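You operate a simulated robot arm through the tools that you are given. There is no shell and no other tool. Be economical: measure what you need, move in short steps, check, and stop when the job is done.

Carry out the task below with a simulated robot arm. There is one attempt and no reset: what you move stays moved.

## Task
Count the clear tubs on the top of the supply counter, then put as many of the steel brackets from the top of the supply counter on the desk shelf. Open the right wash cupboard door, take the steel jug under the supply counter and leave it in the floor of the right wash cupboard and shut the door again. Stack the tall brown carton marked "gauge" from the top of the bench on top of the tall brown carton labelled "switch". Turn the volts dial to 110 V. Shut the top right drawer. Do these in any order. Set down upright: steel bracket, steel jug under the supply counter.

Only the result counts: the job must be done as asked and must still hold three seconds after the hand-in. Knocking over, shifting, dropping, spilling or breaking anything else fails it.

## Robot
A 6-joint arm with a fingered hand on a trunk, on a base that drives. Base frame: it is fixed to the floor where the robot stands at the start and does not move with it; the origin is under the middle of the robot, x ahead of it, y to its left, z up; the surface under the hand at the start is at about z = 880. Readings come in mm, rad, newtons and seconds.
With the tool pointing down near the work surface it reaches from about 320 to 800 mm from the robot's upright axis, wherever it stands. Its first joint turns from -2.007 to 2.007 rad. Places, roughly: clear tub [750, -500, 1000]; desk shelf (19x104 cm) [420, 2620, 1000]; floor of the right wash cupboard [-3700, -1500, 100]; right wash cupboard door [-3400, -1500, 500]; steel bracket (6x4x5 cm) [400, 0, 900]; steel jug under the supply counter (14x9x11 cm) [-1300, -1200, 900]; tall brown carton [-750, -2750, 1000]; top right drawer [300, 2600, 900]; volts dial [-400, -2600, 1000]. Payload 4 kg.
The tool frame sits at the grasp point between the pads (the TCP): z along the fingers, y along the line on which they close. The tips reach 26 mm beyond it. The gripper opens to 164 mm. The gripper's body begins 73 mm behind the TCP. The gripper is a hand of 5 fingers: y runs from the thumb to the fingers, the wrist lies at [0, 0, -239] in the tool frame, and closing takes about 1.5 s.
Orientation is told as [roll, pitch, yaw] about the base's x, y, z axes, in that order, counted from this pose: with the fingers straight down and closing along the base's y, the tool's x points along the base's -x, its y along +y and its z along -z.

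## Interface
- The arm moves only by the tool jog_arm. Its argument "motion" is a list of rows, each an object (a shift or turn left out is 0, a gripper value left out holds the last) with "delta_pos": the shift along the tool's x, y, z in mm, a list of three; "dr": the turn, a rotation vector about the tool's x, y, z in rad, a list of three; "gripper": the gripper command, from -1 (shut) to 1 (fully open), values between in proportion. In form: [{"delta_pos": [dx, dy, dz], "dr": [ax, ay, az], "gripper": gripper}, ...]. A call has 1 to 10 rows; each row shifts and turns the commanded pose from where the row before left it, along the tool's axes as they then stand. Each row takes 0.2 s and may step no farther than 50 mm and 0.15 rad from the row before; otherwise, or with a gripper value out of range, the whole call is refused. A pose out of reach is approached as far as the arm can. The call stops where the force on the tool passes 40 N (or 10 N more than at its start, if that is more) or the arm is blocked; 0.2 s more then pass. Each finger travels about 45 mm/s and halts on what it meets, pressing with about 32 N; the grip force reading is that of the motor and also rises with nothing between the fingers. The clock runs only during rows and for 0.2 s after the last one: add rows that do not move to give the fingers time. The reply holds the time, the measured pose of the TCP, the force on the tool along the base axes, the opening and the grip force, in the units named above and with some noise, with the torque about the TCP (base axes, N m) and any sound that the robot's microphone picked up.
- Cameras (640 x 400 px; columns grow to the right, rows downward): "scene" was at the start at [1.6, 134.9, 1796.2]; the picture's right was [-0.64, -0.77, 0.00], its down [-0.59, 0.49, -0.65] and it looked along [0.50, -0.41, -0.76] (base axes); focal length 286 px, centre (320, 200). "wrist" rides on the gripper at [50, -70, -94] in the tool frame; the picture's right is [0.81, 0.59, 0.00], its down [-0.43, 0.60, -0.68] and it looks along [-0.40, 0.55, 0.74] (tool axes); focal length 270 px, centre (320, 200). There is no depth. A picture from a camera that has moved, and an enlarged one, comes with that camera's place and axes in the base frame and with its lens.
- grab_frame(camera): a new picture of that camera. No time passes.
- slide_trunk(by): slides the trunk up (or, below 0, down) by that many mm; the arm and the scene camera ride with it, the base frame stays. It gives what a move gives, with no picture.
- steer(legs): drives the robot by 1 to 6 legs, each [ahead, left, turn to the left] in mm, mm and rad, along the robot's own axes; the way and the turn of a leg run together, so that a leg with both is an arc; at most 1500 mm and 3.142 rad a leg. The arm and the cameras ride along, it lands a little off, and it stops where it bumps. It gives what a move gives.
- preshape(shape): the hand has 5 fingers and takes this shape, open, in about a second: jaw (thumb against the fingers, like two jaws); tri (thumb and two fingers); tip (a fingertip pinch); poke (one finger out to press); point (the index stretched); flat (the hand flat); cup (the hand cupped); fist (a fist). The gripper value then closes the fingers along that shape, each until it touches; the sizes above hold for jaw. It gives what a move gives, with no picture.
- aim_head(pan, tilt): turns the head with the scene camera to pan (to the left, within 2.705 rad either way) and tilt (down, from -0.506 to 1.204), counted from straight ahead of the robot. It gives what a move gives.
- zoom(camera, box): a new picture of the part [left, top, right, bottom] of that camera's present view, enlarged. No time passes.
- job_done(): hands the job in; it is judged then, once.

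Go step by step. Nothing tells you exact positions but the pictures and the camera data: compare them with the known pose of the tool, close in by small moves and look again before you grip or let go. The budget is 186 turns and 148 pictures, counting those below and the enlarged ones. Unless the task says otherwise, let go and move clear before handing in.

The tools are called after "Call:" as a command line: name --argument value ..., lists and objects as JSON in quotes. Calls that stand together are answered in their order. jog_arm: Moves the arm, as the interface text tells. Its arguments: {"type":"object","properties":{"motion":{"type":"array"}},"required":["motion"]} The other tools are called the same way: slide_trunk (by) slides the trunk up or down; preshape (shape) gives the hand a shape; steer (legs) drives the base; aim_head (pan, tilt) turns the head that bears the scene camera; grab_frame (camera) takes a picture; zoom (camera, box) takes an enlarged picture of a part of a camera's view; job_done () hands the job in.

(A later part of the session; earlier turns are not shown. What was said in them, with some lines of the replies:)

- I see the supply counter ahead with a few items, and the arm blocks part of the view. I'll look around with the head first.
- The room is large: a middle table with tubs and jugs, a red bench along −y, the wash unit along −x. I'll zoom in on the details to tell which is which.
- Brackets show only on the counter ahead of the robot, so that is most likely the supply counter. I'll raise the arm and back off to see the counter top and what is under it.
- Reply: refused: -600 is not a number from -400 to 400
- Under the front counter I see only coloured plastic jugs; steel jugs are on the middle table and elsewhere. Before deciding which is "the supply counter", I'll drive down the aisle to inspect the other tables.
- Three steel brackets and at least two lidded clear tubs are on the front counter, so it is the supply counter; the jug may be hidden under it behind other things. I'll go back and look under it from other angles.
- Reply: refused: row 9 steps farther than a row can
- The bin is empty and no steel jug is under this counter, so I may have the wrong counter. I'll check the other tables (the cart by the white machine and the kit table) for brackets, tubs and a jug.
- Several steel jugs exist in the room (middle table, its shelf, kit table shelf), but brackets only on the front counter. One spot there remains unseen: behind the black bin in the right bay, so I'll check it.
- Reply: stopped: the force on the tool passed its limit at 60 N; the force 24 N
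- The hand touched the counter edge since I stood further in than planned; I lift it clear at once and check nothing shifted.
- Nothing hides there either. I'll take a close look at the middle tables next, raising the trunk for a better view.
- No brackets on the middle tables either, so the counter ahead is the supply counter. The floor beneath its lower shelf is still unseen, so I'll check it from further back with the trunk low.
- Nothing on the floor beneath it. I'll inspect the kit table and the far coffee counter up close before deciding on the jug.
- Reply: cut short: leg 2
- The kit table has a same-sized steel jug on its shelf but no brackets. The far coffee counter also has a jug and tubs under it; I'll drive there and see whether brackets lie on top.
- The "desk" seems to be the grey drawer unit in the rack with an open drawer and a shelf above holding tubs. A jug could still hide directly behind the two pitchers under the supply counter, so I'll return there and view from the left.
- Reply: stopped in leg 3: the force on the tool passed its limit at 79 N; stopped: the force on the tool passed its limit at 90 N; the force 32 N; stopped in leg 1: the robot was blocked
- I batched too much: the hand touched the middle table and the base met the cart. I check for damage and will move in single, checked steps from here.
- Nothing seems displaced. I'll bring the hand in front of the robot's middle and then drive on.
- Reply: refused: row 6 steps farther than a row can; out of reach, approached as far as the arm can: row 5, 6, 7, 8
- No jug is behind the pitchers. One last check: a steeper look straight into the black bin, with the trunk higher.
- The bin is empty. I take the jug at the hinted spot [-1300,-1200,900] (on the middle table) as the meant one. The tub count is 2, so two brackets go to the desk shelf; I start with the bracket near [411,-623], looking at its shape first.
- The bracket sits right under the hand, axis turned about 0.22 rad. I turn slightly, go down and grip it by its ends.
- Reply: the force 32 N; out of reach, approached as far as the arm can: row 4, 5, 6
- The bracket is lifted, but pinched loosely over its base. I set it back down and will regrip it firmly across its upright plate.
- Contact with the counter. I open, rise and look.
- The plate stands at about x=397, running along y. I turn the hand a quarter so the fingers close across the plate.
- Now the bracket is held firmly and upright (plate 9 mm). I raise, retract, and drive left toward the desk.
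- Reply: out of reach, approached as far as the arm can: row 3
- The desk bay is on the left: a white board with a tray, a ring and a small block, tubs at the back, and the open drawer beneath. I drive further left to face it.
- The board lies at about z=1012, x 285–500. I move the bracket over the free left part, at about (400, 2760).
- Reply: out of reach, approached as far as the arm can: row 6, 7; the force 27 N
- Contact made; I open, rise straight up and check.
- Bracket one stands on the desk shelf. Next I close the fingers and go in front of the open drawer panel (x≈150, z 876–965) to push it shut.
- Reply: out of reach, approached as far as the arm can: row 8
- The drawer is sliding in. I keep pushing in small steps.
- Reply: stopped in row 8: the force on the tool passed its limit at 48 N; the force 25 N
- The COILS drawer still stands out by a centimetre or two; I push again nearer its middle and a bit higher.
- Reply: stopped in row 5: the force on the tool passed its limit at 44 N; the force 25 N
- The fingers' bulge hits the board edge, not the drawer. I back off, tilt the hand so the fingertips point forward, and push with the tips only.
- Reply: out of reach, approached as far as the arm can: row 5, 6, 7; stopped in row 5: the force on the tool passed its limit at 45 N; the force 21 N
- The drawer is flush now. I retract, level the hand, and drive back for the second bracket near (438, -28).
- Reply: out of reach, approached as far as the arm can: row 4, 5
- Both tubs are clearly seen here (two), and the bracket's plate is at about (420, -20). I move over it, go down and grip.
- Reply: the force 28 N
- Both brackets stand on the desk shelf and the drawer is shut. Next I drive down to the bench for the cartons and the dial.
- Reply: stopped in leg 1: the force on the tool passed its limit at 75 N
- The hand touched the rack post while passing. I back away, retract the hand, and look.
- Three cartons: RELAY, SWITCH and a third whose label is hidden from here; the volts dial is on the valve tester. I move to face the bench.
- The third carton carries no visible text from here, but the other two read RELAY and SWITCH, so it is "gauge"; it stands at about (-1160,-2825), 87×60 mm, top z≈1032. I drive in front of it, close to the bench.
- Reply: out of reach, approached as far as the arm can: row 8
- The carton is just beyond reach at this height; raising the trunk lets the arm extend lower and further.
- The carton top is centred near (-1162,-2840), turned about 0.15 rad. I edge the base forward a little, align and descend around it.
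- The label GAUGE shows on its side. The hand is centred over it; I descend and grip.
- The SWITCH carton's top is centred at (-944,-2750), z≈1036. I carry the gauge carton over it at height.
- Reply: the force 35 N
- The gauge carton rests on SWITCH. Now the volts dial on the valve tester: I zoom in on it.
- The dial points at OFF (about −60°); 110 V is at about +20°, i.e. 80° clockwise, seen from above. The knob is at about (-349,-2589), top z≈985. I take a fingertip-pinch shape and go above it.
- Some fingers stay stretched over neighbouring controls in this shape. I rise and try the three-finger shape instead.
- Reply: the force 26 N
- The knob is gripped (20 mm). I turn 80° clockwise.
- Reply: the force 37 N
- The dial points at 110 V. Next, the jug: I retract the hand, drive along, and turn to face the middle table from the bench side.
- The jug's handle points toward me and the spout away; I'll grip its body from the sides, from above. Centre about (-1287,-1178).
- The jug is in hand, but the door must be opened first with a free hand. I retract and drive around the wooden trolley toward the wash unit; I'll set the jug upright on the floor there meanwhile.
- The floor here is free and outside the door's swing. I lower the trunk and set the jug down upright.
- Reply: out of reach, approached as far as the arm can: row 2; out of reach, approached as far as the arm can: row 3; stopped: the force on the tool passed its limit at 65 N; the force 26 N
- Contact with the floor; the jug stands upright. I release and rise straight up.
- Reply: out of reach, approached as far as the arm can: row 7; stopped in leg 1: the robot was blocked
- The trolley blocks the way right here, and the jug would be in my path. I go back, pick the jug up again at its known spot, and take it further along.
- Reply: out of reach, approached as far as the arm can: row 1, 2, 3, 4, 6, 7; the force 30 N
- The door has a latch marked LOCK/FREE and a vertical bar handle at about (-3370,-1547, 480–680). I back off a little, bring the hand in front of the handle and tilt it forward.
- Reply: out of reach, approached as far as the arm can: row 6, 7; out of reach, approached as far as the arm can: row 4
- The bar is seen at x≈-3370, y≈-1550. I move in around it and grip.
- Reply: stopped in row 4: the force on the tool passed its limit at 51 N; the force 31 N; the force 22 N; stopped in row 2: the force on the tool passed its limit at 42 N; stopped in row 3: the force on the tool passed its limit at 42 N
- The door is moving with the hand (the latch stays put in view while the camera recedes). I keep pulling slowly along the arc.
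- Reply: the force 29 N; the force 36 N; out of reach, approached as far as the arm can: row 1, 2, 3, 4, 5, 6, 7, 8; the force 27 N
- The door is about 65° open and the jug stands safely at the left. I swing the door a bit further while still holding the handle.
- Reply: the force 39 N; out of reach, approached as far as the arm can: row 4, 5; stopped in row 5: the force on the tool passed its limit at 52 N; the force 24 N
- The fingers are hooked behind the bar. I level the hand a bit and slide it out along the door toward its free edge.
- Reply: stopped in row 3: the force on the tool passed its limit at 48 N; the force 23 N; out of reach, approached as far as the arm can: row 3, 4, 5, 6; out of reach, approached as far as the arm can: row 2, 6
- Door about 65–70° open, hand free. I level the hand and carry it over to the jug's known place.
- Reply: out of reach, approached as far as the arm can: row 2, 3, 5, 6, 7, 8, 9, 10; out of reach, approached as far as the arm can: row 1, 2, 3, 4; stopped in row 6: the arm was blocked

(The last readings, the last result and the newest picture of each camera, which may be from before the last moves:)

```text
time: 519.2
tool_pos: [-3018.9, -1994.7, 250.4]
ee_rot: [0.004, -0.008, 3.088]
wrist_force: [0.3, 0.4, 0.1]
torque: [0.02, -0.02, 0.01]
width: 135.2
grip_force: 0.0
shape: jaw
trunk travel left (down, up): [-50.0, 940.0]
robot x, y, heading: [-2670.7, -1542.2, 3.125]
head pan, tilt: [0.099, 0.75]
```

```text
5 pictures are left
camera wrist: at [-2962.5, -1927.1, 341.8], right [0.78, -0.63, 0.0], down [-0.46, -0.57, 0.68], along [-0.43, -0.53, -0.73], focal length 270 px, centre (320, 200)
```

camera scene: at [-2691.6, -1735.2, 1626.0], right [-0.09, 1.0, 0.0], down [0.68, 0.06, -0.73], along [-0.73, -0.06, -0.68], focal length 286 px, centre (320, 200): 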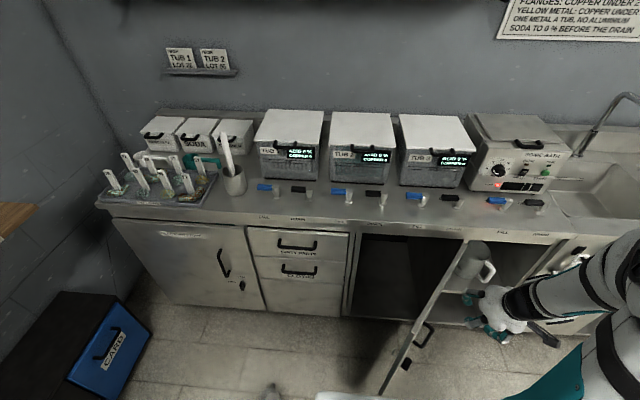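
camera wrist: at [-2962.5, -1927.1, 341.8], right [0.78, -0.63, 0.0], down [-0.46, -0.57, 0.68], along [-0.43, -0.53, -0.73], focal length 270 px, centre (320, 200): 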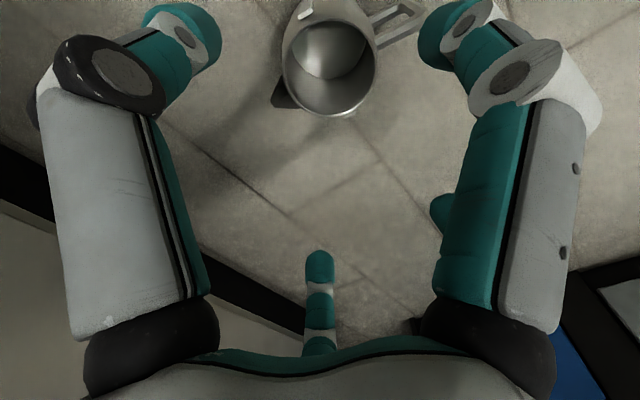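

The jug is right where I left it. I adjust by a centimetre, descend and grip it.

Call:
jog_arm --motion '[{"delta_pos": [12, -4, 0]}, {"delta_pos": [0, 0, 45]}, {"delta_pos": [0, 0, 45]}, {"delta_pos": [0, 0, 45]}, {"delta_pos": [0, 0, 45]}, {"delta_pos": [0, 0, 8]}]'

Call:
jog_arm --motion '[{"gripper": -1}, {}, {}, {}, {}, {}, {}]'

Call:
slide_trunk --by 250

```text
time: 520.6
tool_pos: [-3008.8, -1992.6, 64.5]
ee_rot: [0.005, -0.009, 3.088]
wrist_force: [-0.9, 0.2, 0.1]
torque: [-0.02, 0.0, 0.01]
width: 135.2
grip_force: 0.0
shape: jaw
trunk travel left (down, up): [-50.0, 940.0]
robot x, y, heading: [-2668.3, -1540.4, 3.128]
head pan, tilt: [0.099, 0.75]
```

```text
time: 522.2
tool_pos: [-3007.3, -1991.8, 63.6]
ee_rot: [0.005, -0.01, 3.087]
wrist_force: [-0.9, 0.3, -0.5]
torque: [0.02, 0.0, -0.01]
width: 80.8
grip_force: 32.3
shape: jaw
trunk travel left (down, up): [-50.0, 940.0]
robot x, y, heading: [-2668.8, -1539.4, 3.129]
head pan, tilt: [0.099, 0.75]
```

```text
time: 524.8
tool_pos: [-3008.7, -1992.5, 314.3]
ee_rot: [0.006, -0.008, 3.087]
wrist_force: [-0.4, -0.1, -1.8]
torque: [-0.02, 0.01, 0.03]
width: 80.9
grip_force: 31.5
shape: jaw
trunk travel left (down, up): [-300.0, 690.0]
robot x, y, heading: [-2666.2, -1539.3, 3.127]
head pan, tilt: [0.099, 0.75]
```

Call:
jog_arm --motion '[{"delta_pos": [-12, -46, 0]}, {"delta_pos": [-12, -46, 0]}, {"delta_pos": [-12, -46, 0]}, {"delta_pos": [-12, -46, 0]}, {"delta_pos": [-12, -46, 0]}, {"delta_pos": [-10, -46, 0]}, {"delta_pos": [-10, -46, 0]}, {"delta_pos": [-10, -46, 0]}]'

Call:
steer --legs '[[0, 175, 0]]'

```text
time: 526.6
tool_pos: [-3078.8, -1618.9, 311.4]
ee_rot: [0.004, -0.008, 3.091]
wrist_force: [0.0, -0.1, -2.3]
torque: [-0.02, 0.02, 0.03]
width: 80.5
grip_force: 32.2
shape: jaw
trunk travel left (down, up): [-300.0, 690.0]
robot x, y, heading: [-2671.8, -1544.7, 3.126]
head pan, tilt: [0.099, 0.75]
```

```text
time: 528.1
tool_pos: [-3081.9, -1798.4, 312.1]
ee_rot: [0.006, -0.008, 3.087]
wrist_force: [0.3, -0.9, -2.4]
torque: [0.02, 0.04, -0.01]
width: 80.5
grip_force: 32.1
shape: jaw
trunk travel left (down, up): [-300.0, 690.0]
robot x, y, heading: [-2671.8, -1719.9, 3.125]
head pan, tilt: [0.099, 0.75]
```

Call:
steer --legs '[[165, 0, 0.01]]'

Call:
jog_arm --motion '[{"delta_pos": [0, -46, 0]}, {"delta_pos": [0, -46, 0]}, {"delta_pos": [0, -46, 0]}, {"delta_pos": [0, -46, 0]}, {"delta_pos": [0, -40, 0]}]'

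Call:
slide_trunk --by -70

Call:
grab_frame --camera "scene"

```text
time: 529.6
tool_pos: [-3243.0, -1802.0, 311.4]
ee_rot: [0.006, -0.01, 3.096]
wrist_force: [-0.2, 0.4, -1.6]
torque: [-0.01, 0.01, -0.01]
width: 80.6
grip_force: 31.5
shape: jaw
trunk travel left (down, up): [-300.0, 690.0]
robot x, y, heading: [-2836.0, -1719.1, 3.134]
head pan, tilt: [0.099, 0.75]
stopped in leg 1: the robot was blocked; the commanded pose is now the measured one
```

```text
time: 530.9
tool_pos: [-3238.7, -1606.7, 310.1]
ee_rot: [0.021, -0.021, 2.742]
wrist_force: [0.4, -0.9, -1.2]
torque: [-0.02, 0.06, 0.02]
width: 80.4
grip_force: 31.8
shape: jaw
out of reach, approached as far as the arm can: row 4, 5
trunk travel left (down, up): [-300.0, 690.0]
robot x, y, heading: [-2833.7, -1721.5, 3.136]
head pan, tilt: [0.099, 0.75]
```

```text
time: 531.9
tool_pos: [-3234.1, -1604.5, 237.9]
ee_rot: [0.008, -0.013, 3.097]
wrist_force: [0.0, -0.1, -1.8]
torque: [-0.02, 0.04, -0.01]
width: 80.4
grip_force: 31.9
shape: jaw
trunk travel left (down, up): [-230.0, 760.0]
robot x, y, heading: [-2834.9, -1723.9, 3.135]
head pan, tilt: [0.099, 0.75]
```

```text
4 pictures are left
camera scene: at [-2855.3, -1914.8, 1186.0], right [-0.09, 1.0, 0.0], down [0.68, 0.06, -0.73], along [-0.73, -0.07, -0.68], focal length 286 px, centre (320, 200)
```

scene: 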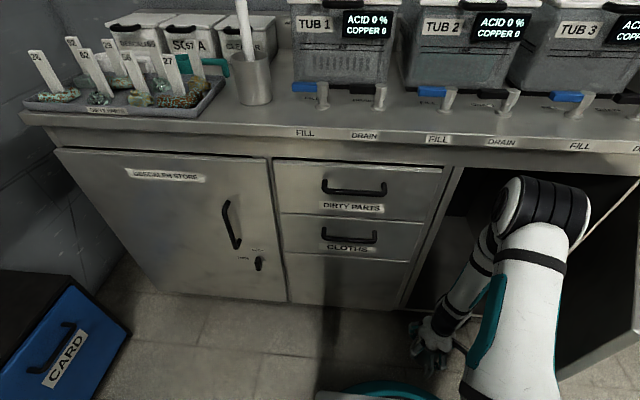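

The way into the cupboard is clear. I reach in with the jug, aiming at about (-3580,-1535).

Call:
jog_arm --motion '[{"delta_pos": [-20, -45, 0]}, {"delta_pos": [-40, -25, 0]}, {"delta_pos": [-46, 0, 0]}, {"delta_pos": [-46, 0, 0]}, {"delta_pos": [-46, 0, 0]}, {"delta_pos": [-46, 0, 0]}, {"delta_pos": [-46, 0, 0]}, {"delta_pos": [-46, 0, 0]}]'

```text
time: 533.7
tool_pos: [-3485.9, -1548.0, 222.1]
ee_rot: [0.115, -0.106, 3.088]
wrist_force: [0.4, 0.0, -1.9]
torque: [0.01, -0.04, 0.02]
width: 80.3
grip_force: 32.2
shape: jaw
out of reach, approached as far as the arm can: row 1, 2, 3, 4, 5, 6, 7, 8
trunk travel left (down, up): [-230.0, 760.0]
robot x, y, heading: [-2829.4, -1720.1, 3.135]
head pan, tilt: [0.099, 0.75]
```

Call:
jog_arm --motion '[{"delta_pos": [0, 0, -45]}, {"delta_pos": [0, 0, -45]}, {"dr": [0.1, 0.1, 0]}]'

Call:
slide_trunk --by -100

Call:
jog_arm --motion '[{"delta_pos": [0, 0, -45]}, {"delta_pos": [0, 0, -40]}]'

Call:
slide_trunk --by -80

```text
time: 534.5
tool_pos: [-3464.6, -1540.6, 306.8]
ee_rot: [0.119, -0.11, 3.091]
wrist_force: [0.2, 0.4, -1.8]
torque: [0.01, 0.0, -0.02]
width: 80.1
grip_force: 31.5
shape: jaw
out of reach, approached as far as the arm can: row 1, 2, 3
trunk travel left (down, up): [-230.0, 760.0]
robot x, y, heading: [-2834.6, -1721.0, 3.134]
head pan, tilt: [0.099, 0.75]
```

```text
time: 535.9
tool_pos: [-3464.8, -1539.7, 207.0]
ee_rot: [0.12, -0.111, 3.089]
wrist_force: [-0.7, -0.1, -1.4]
torque: [-0.03, 0.01, 0.02]
width: 80.4
grip_force: 32.3
shape: jaw
trunk travel left (down, up): [-130.0, 860.0]
robot x, y, heading: [-2831.7, -1717.2, 3.137]
head pan, tilt: [0.099, 0.75]
```

```text
time: 536.5
tool_pos: [-3449.9, -1530.6, 288.8]
ee_rot: [0.133, -0.12, 3.09]
wrist_force: [0.1, -0.8, -3.3]
torque: [0.01, 0.04, 0.07]
width: 79.9
grip_force: 32.2
shape: jaw
out of reach, approached as far as the arm can: row 2
trunk travel left (down, up): [-130.0, 860.0]
robot x, y, heading: [-2833.8, -1718.0, 3.131]
head pan, tilt: [0.099, 0.75]
```

```text
time: 537.6
tool_pos: [-3450.3, -1530.5, 208.9]
ee_rot: [0.132, -0.121, 3.09]
wrist_force: [-0.4, -0.3, -1.9]
torque: [0.03, 0.03, 0.01]
width: 80.4
grip_force: 32.1
shape: jaw
trunk travel left (down, up): [-50.0, 940.0]
robot x, y, heading: [-2834.9, -1721.3, 3.133]
head pan, tilt: [0.099, 0.75]
```

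Call:
jog_arm --motion '[{"dr": [0.1, 0.1, 0]}, {"dr": [0.03, 0.02, 0]}, {"delta_pos": [-30, 0, 0]}, {"delta_pos": [-40, 0, 0]}, {"delta_pos": [-40, 0, 0]}]'

```text
time: 538.8
tool_pos: [-3536.5, -1532.2, 206.4]
ee_rot: [0.162, -0.142, 3.085]
wrist_force: [-0.7, -0.5, -2.4]
torque: [0.0, -0.01, -0.03]
width: 80.3
grip_force: 31.8
shape: jaw
out of reach, approached as far as the arm can: row 1, 3, 4, 5
trunk travel left (down, up): [-50.0, 940.0]
robot x, y, heading: [-2833.4, -1717.9, 3.134]
head pan, tilt: [0.099, 0.75]
```

Call:
jog_arm --motion '[{"delta_pos": [0, 0, 0]}, {"dr": [0.1, 0, 0]}, {"dr": [0.06, 0.1, 0]}, {"dr": [0, 0.04, 0]}]'

```text
time: 539.8
tool_pos: [-3531.4, -1534.1, 204.5]
ee_rot: [0.178, -0.116, 3.088]
wrist_force: [-0.4, 0.0, -2.1]
torque: [0.03, 0.02, 0.0]
width: 80.3
grip_force: 32.1
shape: jaw
out of reach, approached as far as the arm can: row 2, 3, 4
trunk travel left (down, up): [-50.0, 940.0]
robot x, y, heading: [-2833.5, -1718.2, 3.137]
head pan, tilt: [0.099, 0.75]
```

The arm seems caught in a poor posture. I pull back out a little, level the hand, and extend again at this lower trunk height.

Call:
jog_arm --motion '[{"delta_pos": [40, 0, 0]}, {"delta_pos": [40, 0, 0]}, {"delta_pos": [40, 0, 0]}, {"delta_pos": [40, 0, 0]}]'

```text
time: 540.8
tool_pos: [-3372.5, -1542.4, 184.5]
ee_rot: [0.161, -0.104, 3.093]
wrist_force: [0.2, -0.3, -2.5]
torque: [0.0, 0.03, 0.02]
width: 80.6
grip_force: 31.9
shape: jaw
trunk travel left (down, up): [-50.0, 940.0]
robot x, y, heading: [-2833.1, -1719.5, 3.132]
head pan, tilt: [0.099, 0.75]
```

Call:
jog_arm --motion '[{"delta_pos": [0, 0, -40]}, {"dr": [0.08, 0.05, 0]}, {"dr": [0.08, 0.05, 0]}]'

```text
time: 541.6
tool_pos: [-3366.4, -1534.8, 224.2]
ee_rot: [0.127, -0.085, 3.094]
wrist_force: [0.2, -0.2, -2.2]
torque: [-0.02, 0.01, 0.01]
width: 80.2
grip_force: 32.1
shape: jaw
out of reach, approached as far as the arm can: row 2, 3
trunk travel left (down, up): [-50.0, 940.0]
robot x, y, heading: [-2838.0, -1722.5, 3.134]
head pan, tilt: [0.099, 0.75]
```

Call:
jog_arm --motion '[{"dr": [0, 0, 0.14]}, {"dr": [0, 0, 0.14]}, {"dr": [0.06, 0.04, 0]}, {"dr": [0.06, 0.04, 0]}]'

```text
time: 542.6
tool_pos: [-3367.8, -1534.4, 226.4]
ee_rot: [0.148, -0.047, 2.816]
wrist_force: [1.1, 0.0, -1.7]
torque: [0.0, 0.02, -0.02]
width: 80.3
grip_force: 31.8
shape: jaw
out of reach, approached as far as the arm can: row 3, 4
trunk travel left (down, up): [-50.0, 940.0]
robot x, y, heading: [-2832.4, -1721.6, 3.134]
head pan, tilt: [0.099, 0.75]
```

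Call:
jog_arm --motion '[{"delta_pos": [38, 26.7, 0]}, {"delta_pos": [38, 26.7, 0]}, {"delta_pos": [38, 26.7, 0]}, {"delta_pos": [38, 26.7, 0]}, {"dr": [0.06, 0.04, 0]}]'

```text
time: 543.8
tool_pos: [-3252.4, -1682.7, 230.5]
ee_rot: [0.099, -0.01, 2.821]
wrist_force: [0.0, 0.2, -0.9]
torque: [0.01, 0.0, -0.05]
width: 80.3
grip_force: 31.7
shape: jaw
out of reach, approached as far as the arm can: row 5
trunk travel left (down, up): [-50.0, 940.0]
robot x, y, heading: [-2832.8, -1720.8, 3.135]
head pan, tilt: [0.099, 0.75]
```

Call:
jog_arm --motion '[{"delta_pos": [0, 0, 40]}, {"delta_pos": [0, 0, 20]}, {}, {}, {}, {}]'

```text
time: 545.2
tool_pos: [-3257.1, -1687.8, 173.0]
ee_rot: [0.088, -0.008, 2.821]
wrist_force: [-0.5, 0.1, -1.8]
torque: [0.01, 0.04, 0.03]
width: 80.2
grip_force: 32.2
shape: jaw
trunk travel left (down, up): [-50.0, 940.0]
robot x, y, heading: [-2831.3, -1723.5, 3.136]
head pan, tilt: [0.099, 0.75]
```

Call:
jog_arm --motion '[{"dr": [0.088, 0.01, 0]}, {}]'

Call:
steer --legs '[[0, 0, -0.26]]'

```text
time: 545.8
tool_pos: [-3252.1, -1687.4, 167.5]
ee_rot: [0.059, -0.005, 2.824]
wrist_force: [0.0, -0.6, -1.6]
torque: [0.0, 0.02, -0.01]
width: 80.5
grip_force: 32.4
shape: jaw
out of reach, approached as far as the arm can: row 1
trunk travel left (down, up): [-50.0, 940.0]
robot x, y, heading: [-2829.7, -1721.6, 3.132]
head pan, tilt: [0.099, 0.75]
```

```text
time: 547.1
tool_pos: [-3231.0, -1582.6, 166.6]
ee_rot: [0.06, -0.005, 2.561]
wrist_force: [-0.6, -0.2, -1.4]
torque: [0.03, -0.02, 0.0]
width: 80.5
grip_force: 32.4
shape: jaw
trunk travel left (down, up): [-50.0, 940.0]
robot x, y, heading: [-2833.2, -1719.0, 2.876]
head pan, tilt: [0.099, 0.75]
```

Call:
jog_arm --motion '[{"dr": [0, 0, -0.15]}, {"dr": [0, 0, -0.15]}, {"delta_pos": [0, 0, -30]}, {"dr": [0.06, 0, 0]}, {}]'

```text
time: 548.3
tool_pos: [-3226.4, -1581.6, 193.5]
ee_rot: [0.068, -0.031, 2.864]
wrist_force: [0.6, -0.6, -2.4]
torque: [0.01, 0.03, 0.0]
width: 80.2
grip_force: 32.1
shape: jaw
out of reach, approached as far as the arm can: row 3, 4
trunk travel left (down, up): [-50.0, 940.0]
robot x, y, heading: [-2833.1, -1720.7, 2.872]
head pan, tilt: [0.099, 0.75]
```

Call:
jog_arm --motion '[{"delta_pos": [-45, 0, 0]}, {"delta_pos": [-45, 0, 0]}, {"delta_pos": [-45, 0, 0]}, {"dr": [0.06, 0.03, 0]}, {}]'

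```text
time: 549.5
tool_pos: [-3338.1, -1551.0, 175.8]
ee_rot: [0.105, -0.05, 2.858]
wrist_force: [0.0, -0.1, -2.1]
torque: [-0.01, 0.01, 0.01]
width: 80.3
grip_force: 32.2
shape: jaw
out of reach, approached as far as the arm can: row 1, 2, 3, 4
trunk travel left (down, up): [-50.0, 940.0]
robot x, y, heading: [-2834.3, -1718.9, 2.873]
head pan, tilt: [0.099, 0.75]
```

Call:
jog_arm --motion '[{"dr": [0, 0, -0.15]}, {"dr": [0, 0, -0.15]}, {"dr": [0, 0, -0.15]}, {"dr": [0, 0, -0.15]}, {"dr": [0.06, 0.04, 0]}, {}]'

```text
time: 550.9
tool_pos: [-3338.7, -1551.2, 177.4]
ee_rot: [0.06, -0.101, -2.825]
wrist_force: [-0.3, -1.1, -2.9]
torque: [-0.03, 0.01, -0.01]
width: 79.8
grip_force: 31.9
shape: jaw
out of reach, approached as far as the arm can: row 5
trunk travel left (down, up): [-50.0, 940.0]
robot x, y, heading: [-2832.0, -1720.4, 2.874]
head pan, tilt: [0.099, 0.75]
```

The residual tilt is only about 7° and fixed by the arm's posture, which is fine for setting the jug down. I go in and up slightly, then lower.

Call:
jog_arm --motion '[{"delta_pos": [0, 0, -40]}, {"delta_pos": [-43, -18, 0]}, {"delta_pos": [-43, -18, 0]}, {"delta_pos": [-43, -18, 0]}, {"delta_pos": [-43, -18, 0]}, {}]'

```text
time: 552.3
tool_pos: [-3487.2, -1544.6, 205.1]
ee_rot: [0.1, -0.16, -2.829]
wrist_force: [0.6, 0.5, -2.0]
torque: [-0.01, 0.01, -0.02]
width: 80.2
grip_force: 32.0
shape: jaw
out of reach, approached as far as the arm can: row 1, 2, 3, 4, 5
trunk travel left (down, up): [-50.0, 940.0]
robot x, y, heading: [-2836.2, -1720.8, 2.877]
head pan, tilt: [0.099, 0.75]
```

Call:
jog_arm --motion '[{"delta_pos": [-40, -16, 0]}, {"delta_pos": [-40, -16, 0]}, {"delta_pos": [-30, -12, 0]}, {}]'

Call:
grab_frame --camera "wrist"

```text
time: 553.3
tool_pos: [-3573.8, -1539.1, 203.1]
ee_rot: [0.124, -0.191, -2.833]
wrist_force: [0.1, 0.4, -2.0]
torque: [0.01, 0.0, 0.02]
width: 80.3
grip_force: 32.5
shape: jaw
out of reach, approached as far as the arm can: row 1, 2, 3
trunk travel left (down, up): [-50.0, 940.0]
robot x, y, heading: [-2835.8, -1722.2, 2.878]
head pan, tilt: [0.099, 0.75]
```

```text
3 pictures are left
camera wrist: at [-3535.1, -1442.4, 273.8], right [0.95, -0.31, -0.08], down [-0.12, -0.57, 0.82], along [-0.3, -0.76, -0.57], focal length 270 px, centre (320, 200)
```

wrist: 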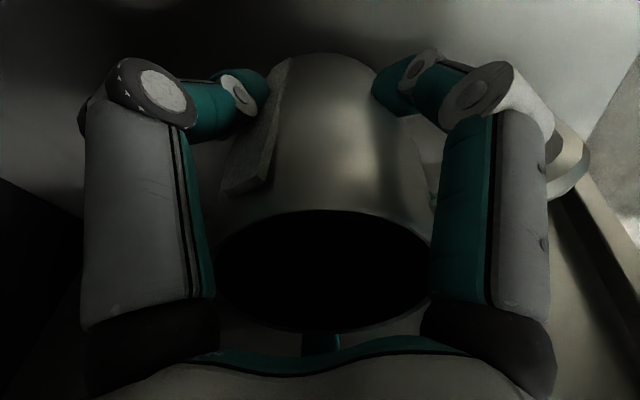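

Call:
slide_trunk --by -45

```text
time: 553.9
tool_pos: [-3578.0, -1537.6, 188.0]
ee_rot: [0.116, -0.207, -2.83]
wrist_force: [6.1, -0.9, 22.3]
torque: [0.5, -0.83, -0.16]
width: 80.2
grip_force: 31.4
shape: jaw
trunk travel left (down, up): [-24.0, 966.0]
robot x, y, heading: [-2830.6, -1723.2, 2.877]
head pan, tilt: [0.099, 0.75]
stopped: the force on the tool passed its limit at 48 N (the readings are from after the stop); the commanded pose is now the measured one
```

Contact with the cupboard floor. I loosen the fingers very gradually so that the jug settles upright between them.

Call:
jog_arm --motion '[{"gripper": -0.02}, {"gripper": 0.02}, {"gripper": 0.04}, {"gripper": 0.07}, {"gripper": 0.1}, {"gripper": 0.15}, {"gripper": 0.25}, {"gripper": 0.4}, {"gripper": 0.55}, {}]'

Call:
grab_frame --camera "wrist"

```text
time: 556.1
tool_pos: [-3578.2, -1537.6, 183.2]
ee_rot: [0.12, -0.201, -2.833]
wrist_force: [0.3, -0.9, -0.1]
torque: [-0.02, 0.02, -0.02]
width: 126.8
grip_force: 0.1
shape: jaw
trunk travel left (down, up): [-24.0, 966.0]
robot x, y, heading: [-2832.3, -1720.3, 2.872]
head pan, tilt: [0.099, 0.75]
```

```text
2 pictures are left
camera wrist: at [-3538.2, -1441.6, 254.7], right [0.95, -0.31, -0.09], down [-0.11, -0.57, 0.81], along [-0.31, -0.76, -0.57], focal length 270 px, centre (320, 200)
```

wrist: 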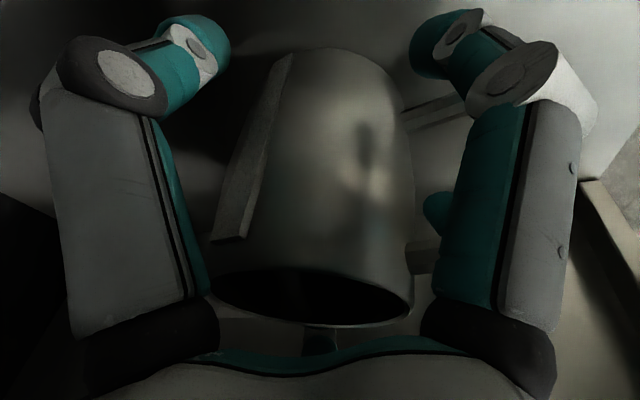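

The jug stands upright. I open fully, rise straight up with the trunk just above its rim, and withdraw.

Call:
jog_arm --motion '[{"gripper": 0.85}, {}, {}, {}]'

Call:
slide_trunk --by 110

```text
time: 557.1
tool_pos: [-3577.4, -1538.5, 184.0]
ee_rot: [0.122, -0.2, -2.832]
wrist_force: [0.6, -0.5, 0.3]
torque: [0.02, 0.0, -0.02]
width: 151.6
grip_force: 0.0
shape: jaw
trunk travel left (down, up): [-24.0, 966.0]
robot x, y, heading: [-2832.3, -1721.8, 2.873]
head pan, tilt: [0.099, 0.75]
```

```text
time: 558.5
tool_pos: [-3576.7, -1538.2, 293.9]
ee_rot: [0.12, -0.201, -2.831]
wrist_force: [0.5, -0.2, 0.3]
torque: [0.02, 0.01, -0.01]
width: 151.3
grip_force: 0.1
shape: jaw
trunk travel left (down, up): [-134.0, 856.0]
robot x, y, heading: [-2835.1, -1721.6, 2.878]
head pan, tilt: [0.099, 0.75]
```

Call:
jog_arm --motion '[{"delta_pos": [0, 0, -20]}, {"delta_pos": [42, 14, -11]}, {"delta_pos": [42, 14, -11]}, {"delta_pos": [42, 14, -11]}, {"delta_pos": [42, 14, -11]}, {"delta_pos": [42, 14, -11]}, {"delta_pos": [42, 14, -11]}, {"delta_pos": [42, 14, -11], "gripper": -0.5}]'

```text
time: 560.3
tool_pos: [-3255.5, -1525.5, 340.5]
ee_rot: [0.12, -0.2, -2.831]
wrist_force: [0.1, 0.3, 0.7]
torque: [0.02, 0.0, -0.02]
width: 117.4
grip_force: 0.1
shape: jaw
trunk travel left (down, up): [-134.0, 856.0]
robot x, y, heading: [-2832.6, -1720.3, 2.876]
head pan, tilt: [0.099, 0.75]
```

The jug is inside. Now to shut the door: I back off, raise the hand over the door, and come to its outer side.

Call:
steer --legs '[[-60, 0, 0.25], [-80, 0, 0]]'

Call:
slide_trunk --by 400

Call:
slide_trunk --by 170

```text
time: 562.2
tool_pos: [-3151.6, -1646.5, 342.0]
ee_rot: [0.12, -0.201, -2.579]
wrist_force: [0.4, -0.5, -0.3]
torque: [-0.01, -0.02, -0.01]
width: 41.5
grip_force: 0.2
shape: jaw
trunk travel left (down, up): [-134.0, 856.0]
robot x, y, heading: [-2693.2, -1733.6, 3.13]
head pan, tilt: [0.099, 0.75]
```

```text
time: 566.0
tool_pos: [-3151.1, -1647.6, 743.6]
ee_rot: [0.12, -0.201, -2.581]
wrist_force: [0.4, 0.4, 0.0]
torque: [0.01, 0.01, 0.03]
width: 41.2
grip_force: 0.0
shape: jaw
trunk travel left (down, up): [-534.0, 456.0]
robot x, y, heading: [-2696.4, -1729.6, 3.128]
head pan, tilt: [0.099, 0.75]
```

```text
time: 568.0
tool_pos: [-3151.1, -1647.8, 912.4]
ee_rot: [0.12, -0.2, -2.58]
wrist_force: [-0.1, -0.4, -0.6]
torque: [-0.03, 0.02, -0.02]
width: 41.5
grip_force: 0.0
shape: jaw
trunk travel left (down, up): [-704.0, 286.0]
robot x, y, heading: [-2694.6, -1729.6, 3.128]
head pan, tilt: [0.099, 0.75]
```

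Call:
steer --legs '[[15, -310, 0]]'

Call:
jog_arm --motion '[{"delta_pos": [0, 0, 0], "dr": [0, 0, 0.14], "gripper": -1}, {"dr": [0, 0, 0.14]}, {"dr": [0, 0, 0.14]}, {"dr": [0, 0, 0.14]}, {}]'

```text
time: 570.0
tool_pos: [-3162.4, -1340.4, 911.8]
ee_rot: [0.121, -0.201, -2.577]
wrist_force: [0.4, 0.4, -0.2]
torque: [0.03, -0.03, 0.0]
width: 41.4
grip_force: 0.0
shape: jaw
trunk travel left (down, up): [-704.0, 286.0]
robot x, y, heading: [-2704.9, -1417.1, 3.123]
head pan, tilt: [0.099, 0.75]
```

```text
time: 571.2
tool_pos: [-3161.9, -1340.4, 910.2]
ee_rot: [0.208, -0.108, -3.138]
wrist_force: [-0.1, -0.5, -0.1]
torque: [-0.02, -0.02, 0.04]
width: 0.0
grip_force: 32.1
shape: jaw
trunk travel left (down, up): [-704.0, 286.0]
robot x, y, heading: [-2703.3, -1422.0, 3.134]
head pan, tilt: [0.099, 0.75]
```

Call:
jog_arm --motion '[{"dr": [0.1, 0, 0]}, {"dr": [0.1, 0, 0]}, {"delta_pos": [0, -40, 0]}, {"delta_pos": [0, -40, 0]}, {}]'

Call:
slide_trunk --by -380

```text
time: 572.5
tool_pos: [-3159.3, -1260.4, 900.8]
ee_rot: [0.074, -0.117, -3.138]
wrist_force: [-0.2, 0.0, 0.6]
torque: [0.0, -0.01, 0.0]
width: 0.0
grip_force: 31.9
shape: jaw
out of reach, approached as far as the arm can: row 2
trunk travel left (down, up): [-704.0, 286.0]
robot x, y, heading: [-2705.7, -1423.8, 3.123]
head pan, tilt: [0.099, 0.75]
```

```text
time: 576.1
tool_pos: [-3158.4, -1260.2, 520.8]
ee_rot: [0.073, -0.116, -3.139]
wrist_force: [0.5, 0.1, -0.3]
torque: [0.01, 0.01, -0.01]
width: 0.1
grip_force: 31.9
shape: jaw
trunk travel left (down, up): [-324.0, 666.0]
robot x, y, heading: [-2702.3, -1423.9, 3.125]
head pan, tilt: [0.099, 0.75]
```

The hand is outside the door. I push it shut slowly along the arc, step by step.

Call:
jog_arm --motion '[{"delta_pos": [0, 25, 0]}, {"delta_pos": [0, 25, 0]}, {"delta_pos": [0, 20, 0]}, {"delta_pos": [-1, 8, 0]}, {"delta_pos": [-2, 8, 0]}, {"delta_pos": [-2, 8, 0]}, {"delta_pos": [-3, 8, 0]}, {"delta_pos": [-3, 8, 0]}, {"delta_pos": [-3, 8, 0]}, {"delta_pos": [-3, 8, 0]}]'

Call:
jog_arm --motion '[{"delta_pos": [-4, 8, 0]}, {"delta_pos": [-4, 8, 0]}, {"delta_pos": [-5, 8, 0]}, {"delta_pos": [-5, 7, 0]}, {"delta_pos": [-6, 7, 0]}, {"delta_pos": [-6, 7, 0]}, {"delta_pos": [-7, 6, 0]}, {"delta_pos": [-7, 6, 0]}, {"delta_pos": [-7, 6, 0]}, {"delta_pos": [-7, 6, 0]}]'

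```text
time: 578.3
tool_pos: [-3175.6, -1382.7, 530.2]
ee_rot: [0.084, -0.128, 3.141]
wrist_force: [-22.3, 16.4, -7.8]
torque: [-1.24, -1.85, -0.6]
width: 0.1
grip_force: 32.4
shape: jaw
trunk travel left (down, up): [-324.0, 666.0]
robot x, y, heading: [-2706.9, -1423.2, 3.128]
head pan, tilt: [0.099, 0.75]
```

```text
time: 578.7
tool_pos: [-3180.7, -1386.9, 530.2]
ee_rot: [0.084, -0.131, 3.137]
wrist_force: [-10.4, 7.6, -7.0]
torque: [-0.5, -0.86, -0.25]
width: 0.0
grip_force: 32.2
shape: jaw
out of reach, approached as far as the arm can: row 1, 2
trunk travel left (down, up): [-324.0, 666.0]
robot x, y, heading: [-2703.6, -1425.0, 3.124]
head pan, tilt: [0.099, 0.75]
stopped in row 2: the force on the tool passed its limit at 43 N (the readings are from after the stop); the commanded pose is now the measured one
```

Call:
jog_arm --motion '[{"delta_pos": [-12, -4, 0]}, {"delta_pos": [-5, 6, 0]}, {"delta_pos": [-5, 6, 0]}, {"delta_pos": [-5, 6, 0]}, {"delta_pos": [-5, 6, 0]}, {"delta_pos": [-6, 6, 0]}, {"delta_pos": [-6, 6, 0]}, {"delta_pos": [-6, 6, 0]}, {"delta_pos": [-6, 5, 0]}, {"delta_pos": [-6, 5, 0]}]'

```text
time: 580.9
tool_pos: [-3224.2, -1429.0, 515.9]
ee_rot: [0.097, -0.136, 3.14]
wrist_force: [-0.6, 0.3, 0.3]
torque: [0.02, -0.03, -0.01]
width: 0.0
grip_force: 31.9
shape: jaw
out of reach, approached as far as the arm can: row 4, 5, 6, 7, 8, 9, 10
trunk travel left (down, up): [-324.0, 666.0]
robot x, y, heading: [-2707.5, -1419.9, 3.131]
head pan, tilt: [0.099, 0.75]
```

Call:
jog_arm --motion '[{"delta_pos": [-5, 8, 0]}, {"delta_pos": [-5, 8, 0]}, {"delta_pos": [-6, 8, 0]}, {"delta_pos": [-6, 8, 0]}, {"delta_pos": [-7, 8, 0]}, {"delta_pos": [-7, 8, 0]}, {"delta_pos": [-8, 8, 0]}, {"delta_pos": [-8, 7, 0]}, {"delta_pos": [-8, 6, 0]}, {"delta_pos": [-8, 5, 0]}]'

```text
time: 581.8
tool_pos: [-3238.1, -1442.3, 513.3]
ee_rot: [0.101, -0.153, 3.132]
wrist_force: [-3.4, 6.6, 6.5]
torque: [-0.88, -0.55, -0.16]
width: 0.0
grip_force: 32.4
shape: jaw
out of reach, approached as far as the arm can: row 1, 2, 3, 4
trunk travel left (down, up): [-324.0, 666.0]
robot x, y, heading: [-2708.2, -1420.9, 3.126]
head pan, tilt: [0.099, 0.75]
stopped in row 4: the force on the tool passed its limit at 45 N (the readings are from after the stop); the commanded pose is now the measured one
```

Call:
jog_arm --motion '[{"delta_pos": [-4, 3.5, 0]}, {"delta_pos": [-4, 3.5, 0]}, {"delta_pos": [-4, 3.5, 0]}, {"delta_pos": [-4, 3.5, 0]}, {"delta_pos": [-4, 3.5, 0]}, {"delta_pos": [-4, 3.5, 0]}, {"delta_pos": [-4, 3.5, 0]}, {"delta_pos": [-4, 3.5, 0]}, {"delta_pos": [-4, 3, 0]}, {"delta_pos": [-4, 3, 0]}]'

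Call:
jog_arm --motion '[{"delta_pos": [-5, 3, 0]}, {"delta_pos": [-5, 3, 0]}, {"delta_pos": [-5, 3, 0]}, {"delta_pos": [-5, 3, 0]}, {"delta_pos": [-5, 2.5, 0]}, {"delta_pos": [-5, 2.5, 0]}, {"delta_pos": [-5, 2.5, 0]}, {"delta_pos": [-5, 2, 0]}, {"delta_pos": [-5, 2, 0]}, {"delta_pos": [-5, 2, 0]}]'

```text
time: 583.0
tool_pos: [-3254.4, -1455.4, 514.3]
ee_rot: [0.108, -0.151, 3.124]
wrist_force: [-4.6, 9.7, -4.2]
torque: [-0.68, -0.39, -0.17]
width: 0.1
grip_force: 32.2
shape: jaw
out of reach, approached as far as the arm can: row 5
trunk travel left (down, up): [-324.0, 666.0]
robot x, y, heading: [-2705.6, -1418.2, 3.125]
head pan, tilt: [0.099, 0.75]
stopped in row 5: the force on the tool passed its limit at 42 N (the readings are from after the stop); the commanded pose is now the measured one
```

```text
time: 585.2
tool_pos: [-3290.2, -1472.9, 508.8]
ee_rot: [0.125, -0.156, 3.126]
wrist_force: [0.8, 0.1, 0.7]
torque: [-0.01, -0.01, 0.0]
width: 0.0
grip_force: 32.3
shape: jaw
out of reach, approached as far as the arm can: row 5, 6, 7, 8, 9, 10
trunk travel left (down, up): [-324.0, 666.0]
robot x, y, heading: [-2705.1, -1420.8, 3.12]
head pan, tilt: [0.099, 0.75]
```

Call:
jog_arm --motion '[{"delta_pos": [-5, 2, 0]}, {"delta_pos": [-5, 2, 0]}, {"delta_pos": [-5, 2, 0]}, {"delta_pos": [-5, 2, 0]}, {"delta_pos": [-5, 1.5, 0]}, {"delta_pos": [-5, 1.5, 0]}, {"delta_pos": [-5, 1, 0]}, {"delta_pos": [-5, 1, 0]}, {"delta_pos": [-5, 1, 0]}, {"delta_pos": [-5, 1, 0]}]'

Call:
jog_arm --motion '[{"delta_pos": [-5, 1, 0]}, {"delta_pos": [-5, 1, 0]}, {"delta_pos": [-5, 0, 0]}, {"delta_pos": [-5, 0, 0]}, {"delta_pos": [-5, 0, 0]}, {"delta_pos": [-5, 0, 0]}, {"delta_pos": [-5, 0, 0]}, {"delta_pos": [-5, 0, 0]}, {"delta_pos": [-5, 0, 0]}, {"delta_pos": [-5, 0, 0]}]'

```text
time: 587.4
tool_pos: [-3312.7, -1467.7, 487.0]
ee_rot: [0.124, -0.157, 3.125]
wrist_force: [0.8, 0.5, -0.3]
torque: [0.01, -0.02, 0.0]
width: 0.0
grip_force: 32.2
shape: jaw
out of reach, approached as far as the arm can: row 1, 2, 3, 4, 5, 6, 7, 8, 9, 10
trunk travel left (down, up): [-324.0, 666.0]
robot x, y, heading: [-2707.3, -1420.0, 3.126]
head pan, tilt: [0.099, 0.75]
```

```text
time: 589.6
tool_pos: [-3335.2, -1453.2, 472.9]
ee_rot: [0.124, -0.157, 3.126]
wrist_force: [-0.4, -0.8, -0.3]
torque: [0.01, -0.02, -0.01]
width: 0.1
grip_force: 32.4
shape: jaw
out of reach, approached as far as the arm can: row 1, 2, 3, 4, 5, 6, 7, 8, 9, 10
trunk travel left (down, up): [-324.0, 666.0]
robot x, y, heading: [-2703.7, -1421.2, 3.12]
head pan, tilt: [0.099, 0.75]
```

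Call:
aim_head --pan 0.0 --tilt 0.8

Call:
grab_frame --camera "scene"

```text
time: 590.2
tool_pos: [-3335.2, -1453.6, 472.1]
ee_rot: [0.122, -0.156, 3.126]
wrist_force: [0.1, 0.8, -0.7]
torque: [0.03, 0.02, 0.01]
width: 0.2
grip_force: 31.6
shape: jaw
trunk travel left (down, up): [-324.0, 666.0]
robot x, y, heading: [-2706.8, -1421.2, 3.124]
head pan, tilt: [0.0, 0.799]
```

```text
1 pictures are left
camera scene: at [-2727.8, -1607.7, 1275.6], right [0.02, 1.0, 0.0], down [0.72, -0.01, -0.7], along [-0.7, 0.01, -0.72], focal length 286 px, centre (320, 200)
```

scene: 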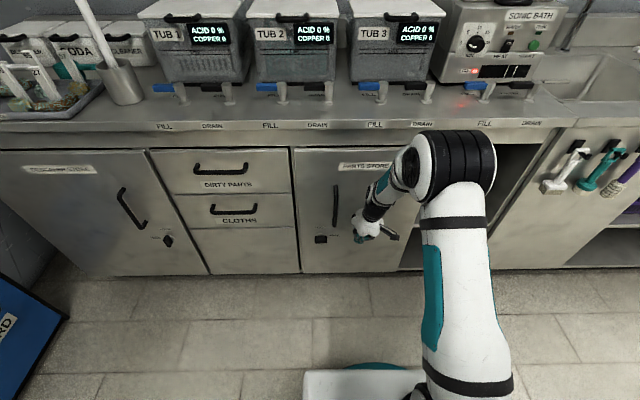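

The door has swung shut. I press gently once against it to make sure it is fully closed.

Call:
steer --legs '[[40, 0, 0]]'

Call:
steer --legs '[[25, 0, 0]]'

```text
time: 591.1
tool_pos: [-3347.6, -1453.4, 469.9]
ee_rot: [0.125, -0.142, 3.126]
wrist_force: [1.6, 0.8, 1.1]
torque: [0.03, 0.15, -0.05]
width: 0.0
grip_force: 32.3
shape: jaw
trunk travel left (down, up): [-324.0, 666.0]
robot x, y, heading: [-2726.1, -1420.7, 3.125]
head pan, tilt: [0.0, 0.799]
stopped in leg 1: the force on the tool passed its limit at 61 N (the readings are from after the stop); the commanded pose is now the measured one
```

```text
time: 591.8
tool_pos: [-3346.9, -1452.7, 466.4]
ee_rot: [0.124, -0.119, 3.126]
wrist_force: [2.9, 0.8, 0.4]
torque: [0.01, 0.23, -0.03]
width: 0.0
grip_force: 32.1
shape: jaw
trunk travel left (down, up): [-324.0, 666.0]
robot x, y, heading: [-2733.3, -1423.8, 3.125]
head pan, tilt: [0.0, 0.799]
stopped in leg 1: the force on the tool passed its limit at 65 N (the readings are from after the stop); the commanded pose is now the measured one
```

Firm resistance: it is closed. I back the hand away and take a last look.

Call:
steer --legs '[[-60, 0, 0]]'

Call:
zoom --camera "scene" --box '[140, 110, 460, 310]'

```text
time: 592.8
tool_pos: [-3284.9, -1454.7, 465.5]
ee_rot: [0.128, -0.123, 3.125]
wrist_force: [0.1, -0.2, -0.6]
torque: [-0.02, 0.02, -0.02]
width: 0.1
grip_force: 32.0
shape: jaw
trunk travel left (down, up): [-324.0, 666.0]
robot x, y, heading: [-2670.9, -1425.1, 3.12]
head pan, tilt: [0.0, 0.799]
```

```text
2.00 times, centred on (300, 210) of scene
camera zoom: at [-2690.8, -1608.4, 1275.6], right [0.02, 1.0, 0.0], down [0.72, -0.01, -0.7], along [-0.7, 0.01, -0.72], focal length 571 px, centre (360, 180)
```

zoom: 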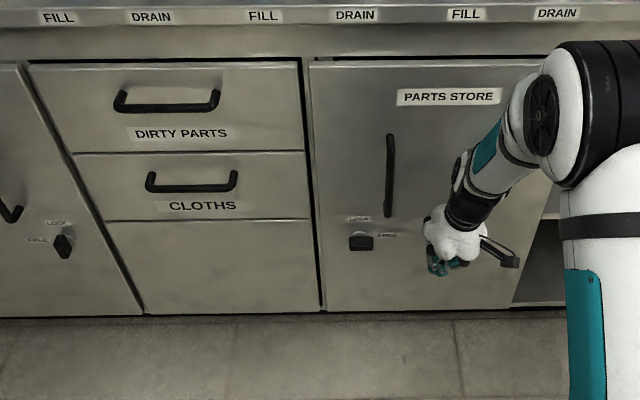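

The cupboard door is flush, the hand is free and clear, so I hand in.

Call:
job_done

```text
The job is handed in.
```

I've handed the job in with every part done as far as I could see. The one real doubt is whether I moved the right jug.

- **Jug:** I found no steel jug under the counter I took to be the supply counter. I checked its shelf, bin and floor, but I didn't open its closed cabinet or drawers. I took the steel jug standing on the middle table at your listed spot [-1300, -1200, 900]. Similar jugs stood on that table's lower shelf and under the kit table.
- **Cupboard:** That jug stands upright on the floor of the right wash cupboard, and the door is shut again.
- **Brackets:** I counted 2 clear tubs and set 2 steel brackets upright on the desk shelf.
- **Cartons:** The third carton rests crosswise on the one marked "switch" and looked steady. I could only partly read its label, but the other two read "relay" and "switch", so it should be "gauge".
- **Volts dial:** It points at 110 V.
- **Drawer:** The top right drawer is flush.

The arm and base bumped things a few times on the way: the supply counter edge, the middle table, a cart, the trolley and a rack post. Where I looked afterwards (the counter, middle table, cart and rack), nothing seemed to have moved. I didn't recheck the trolley.
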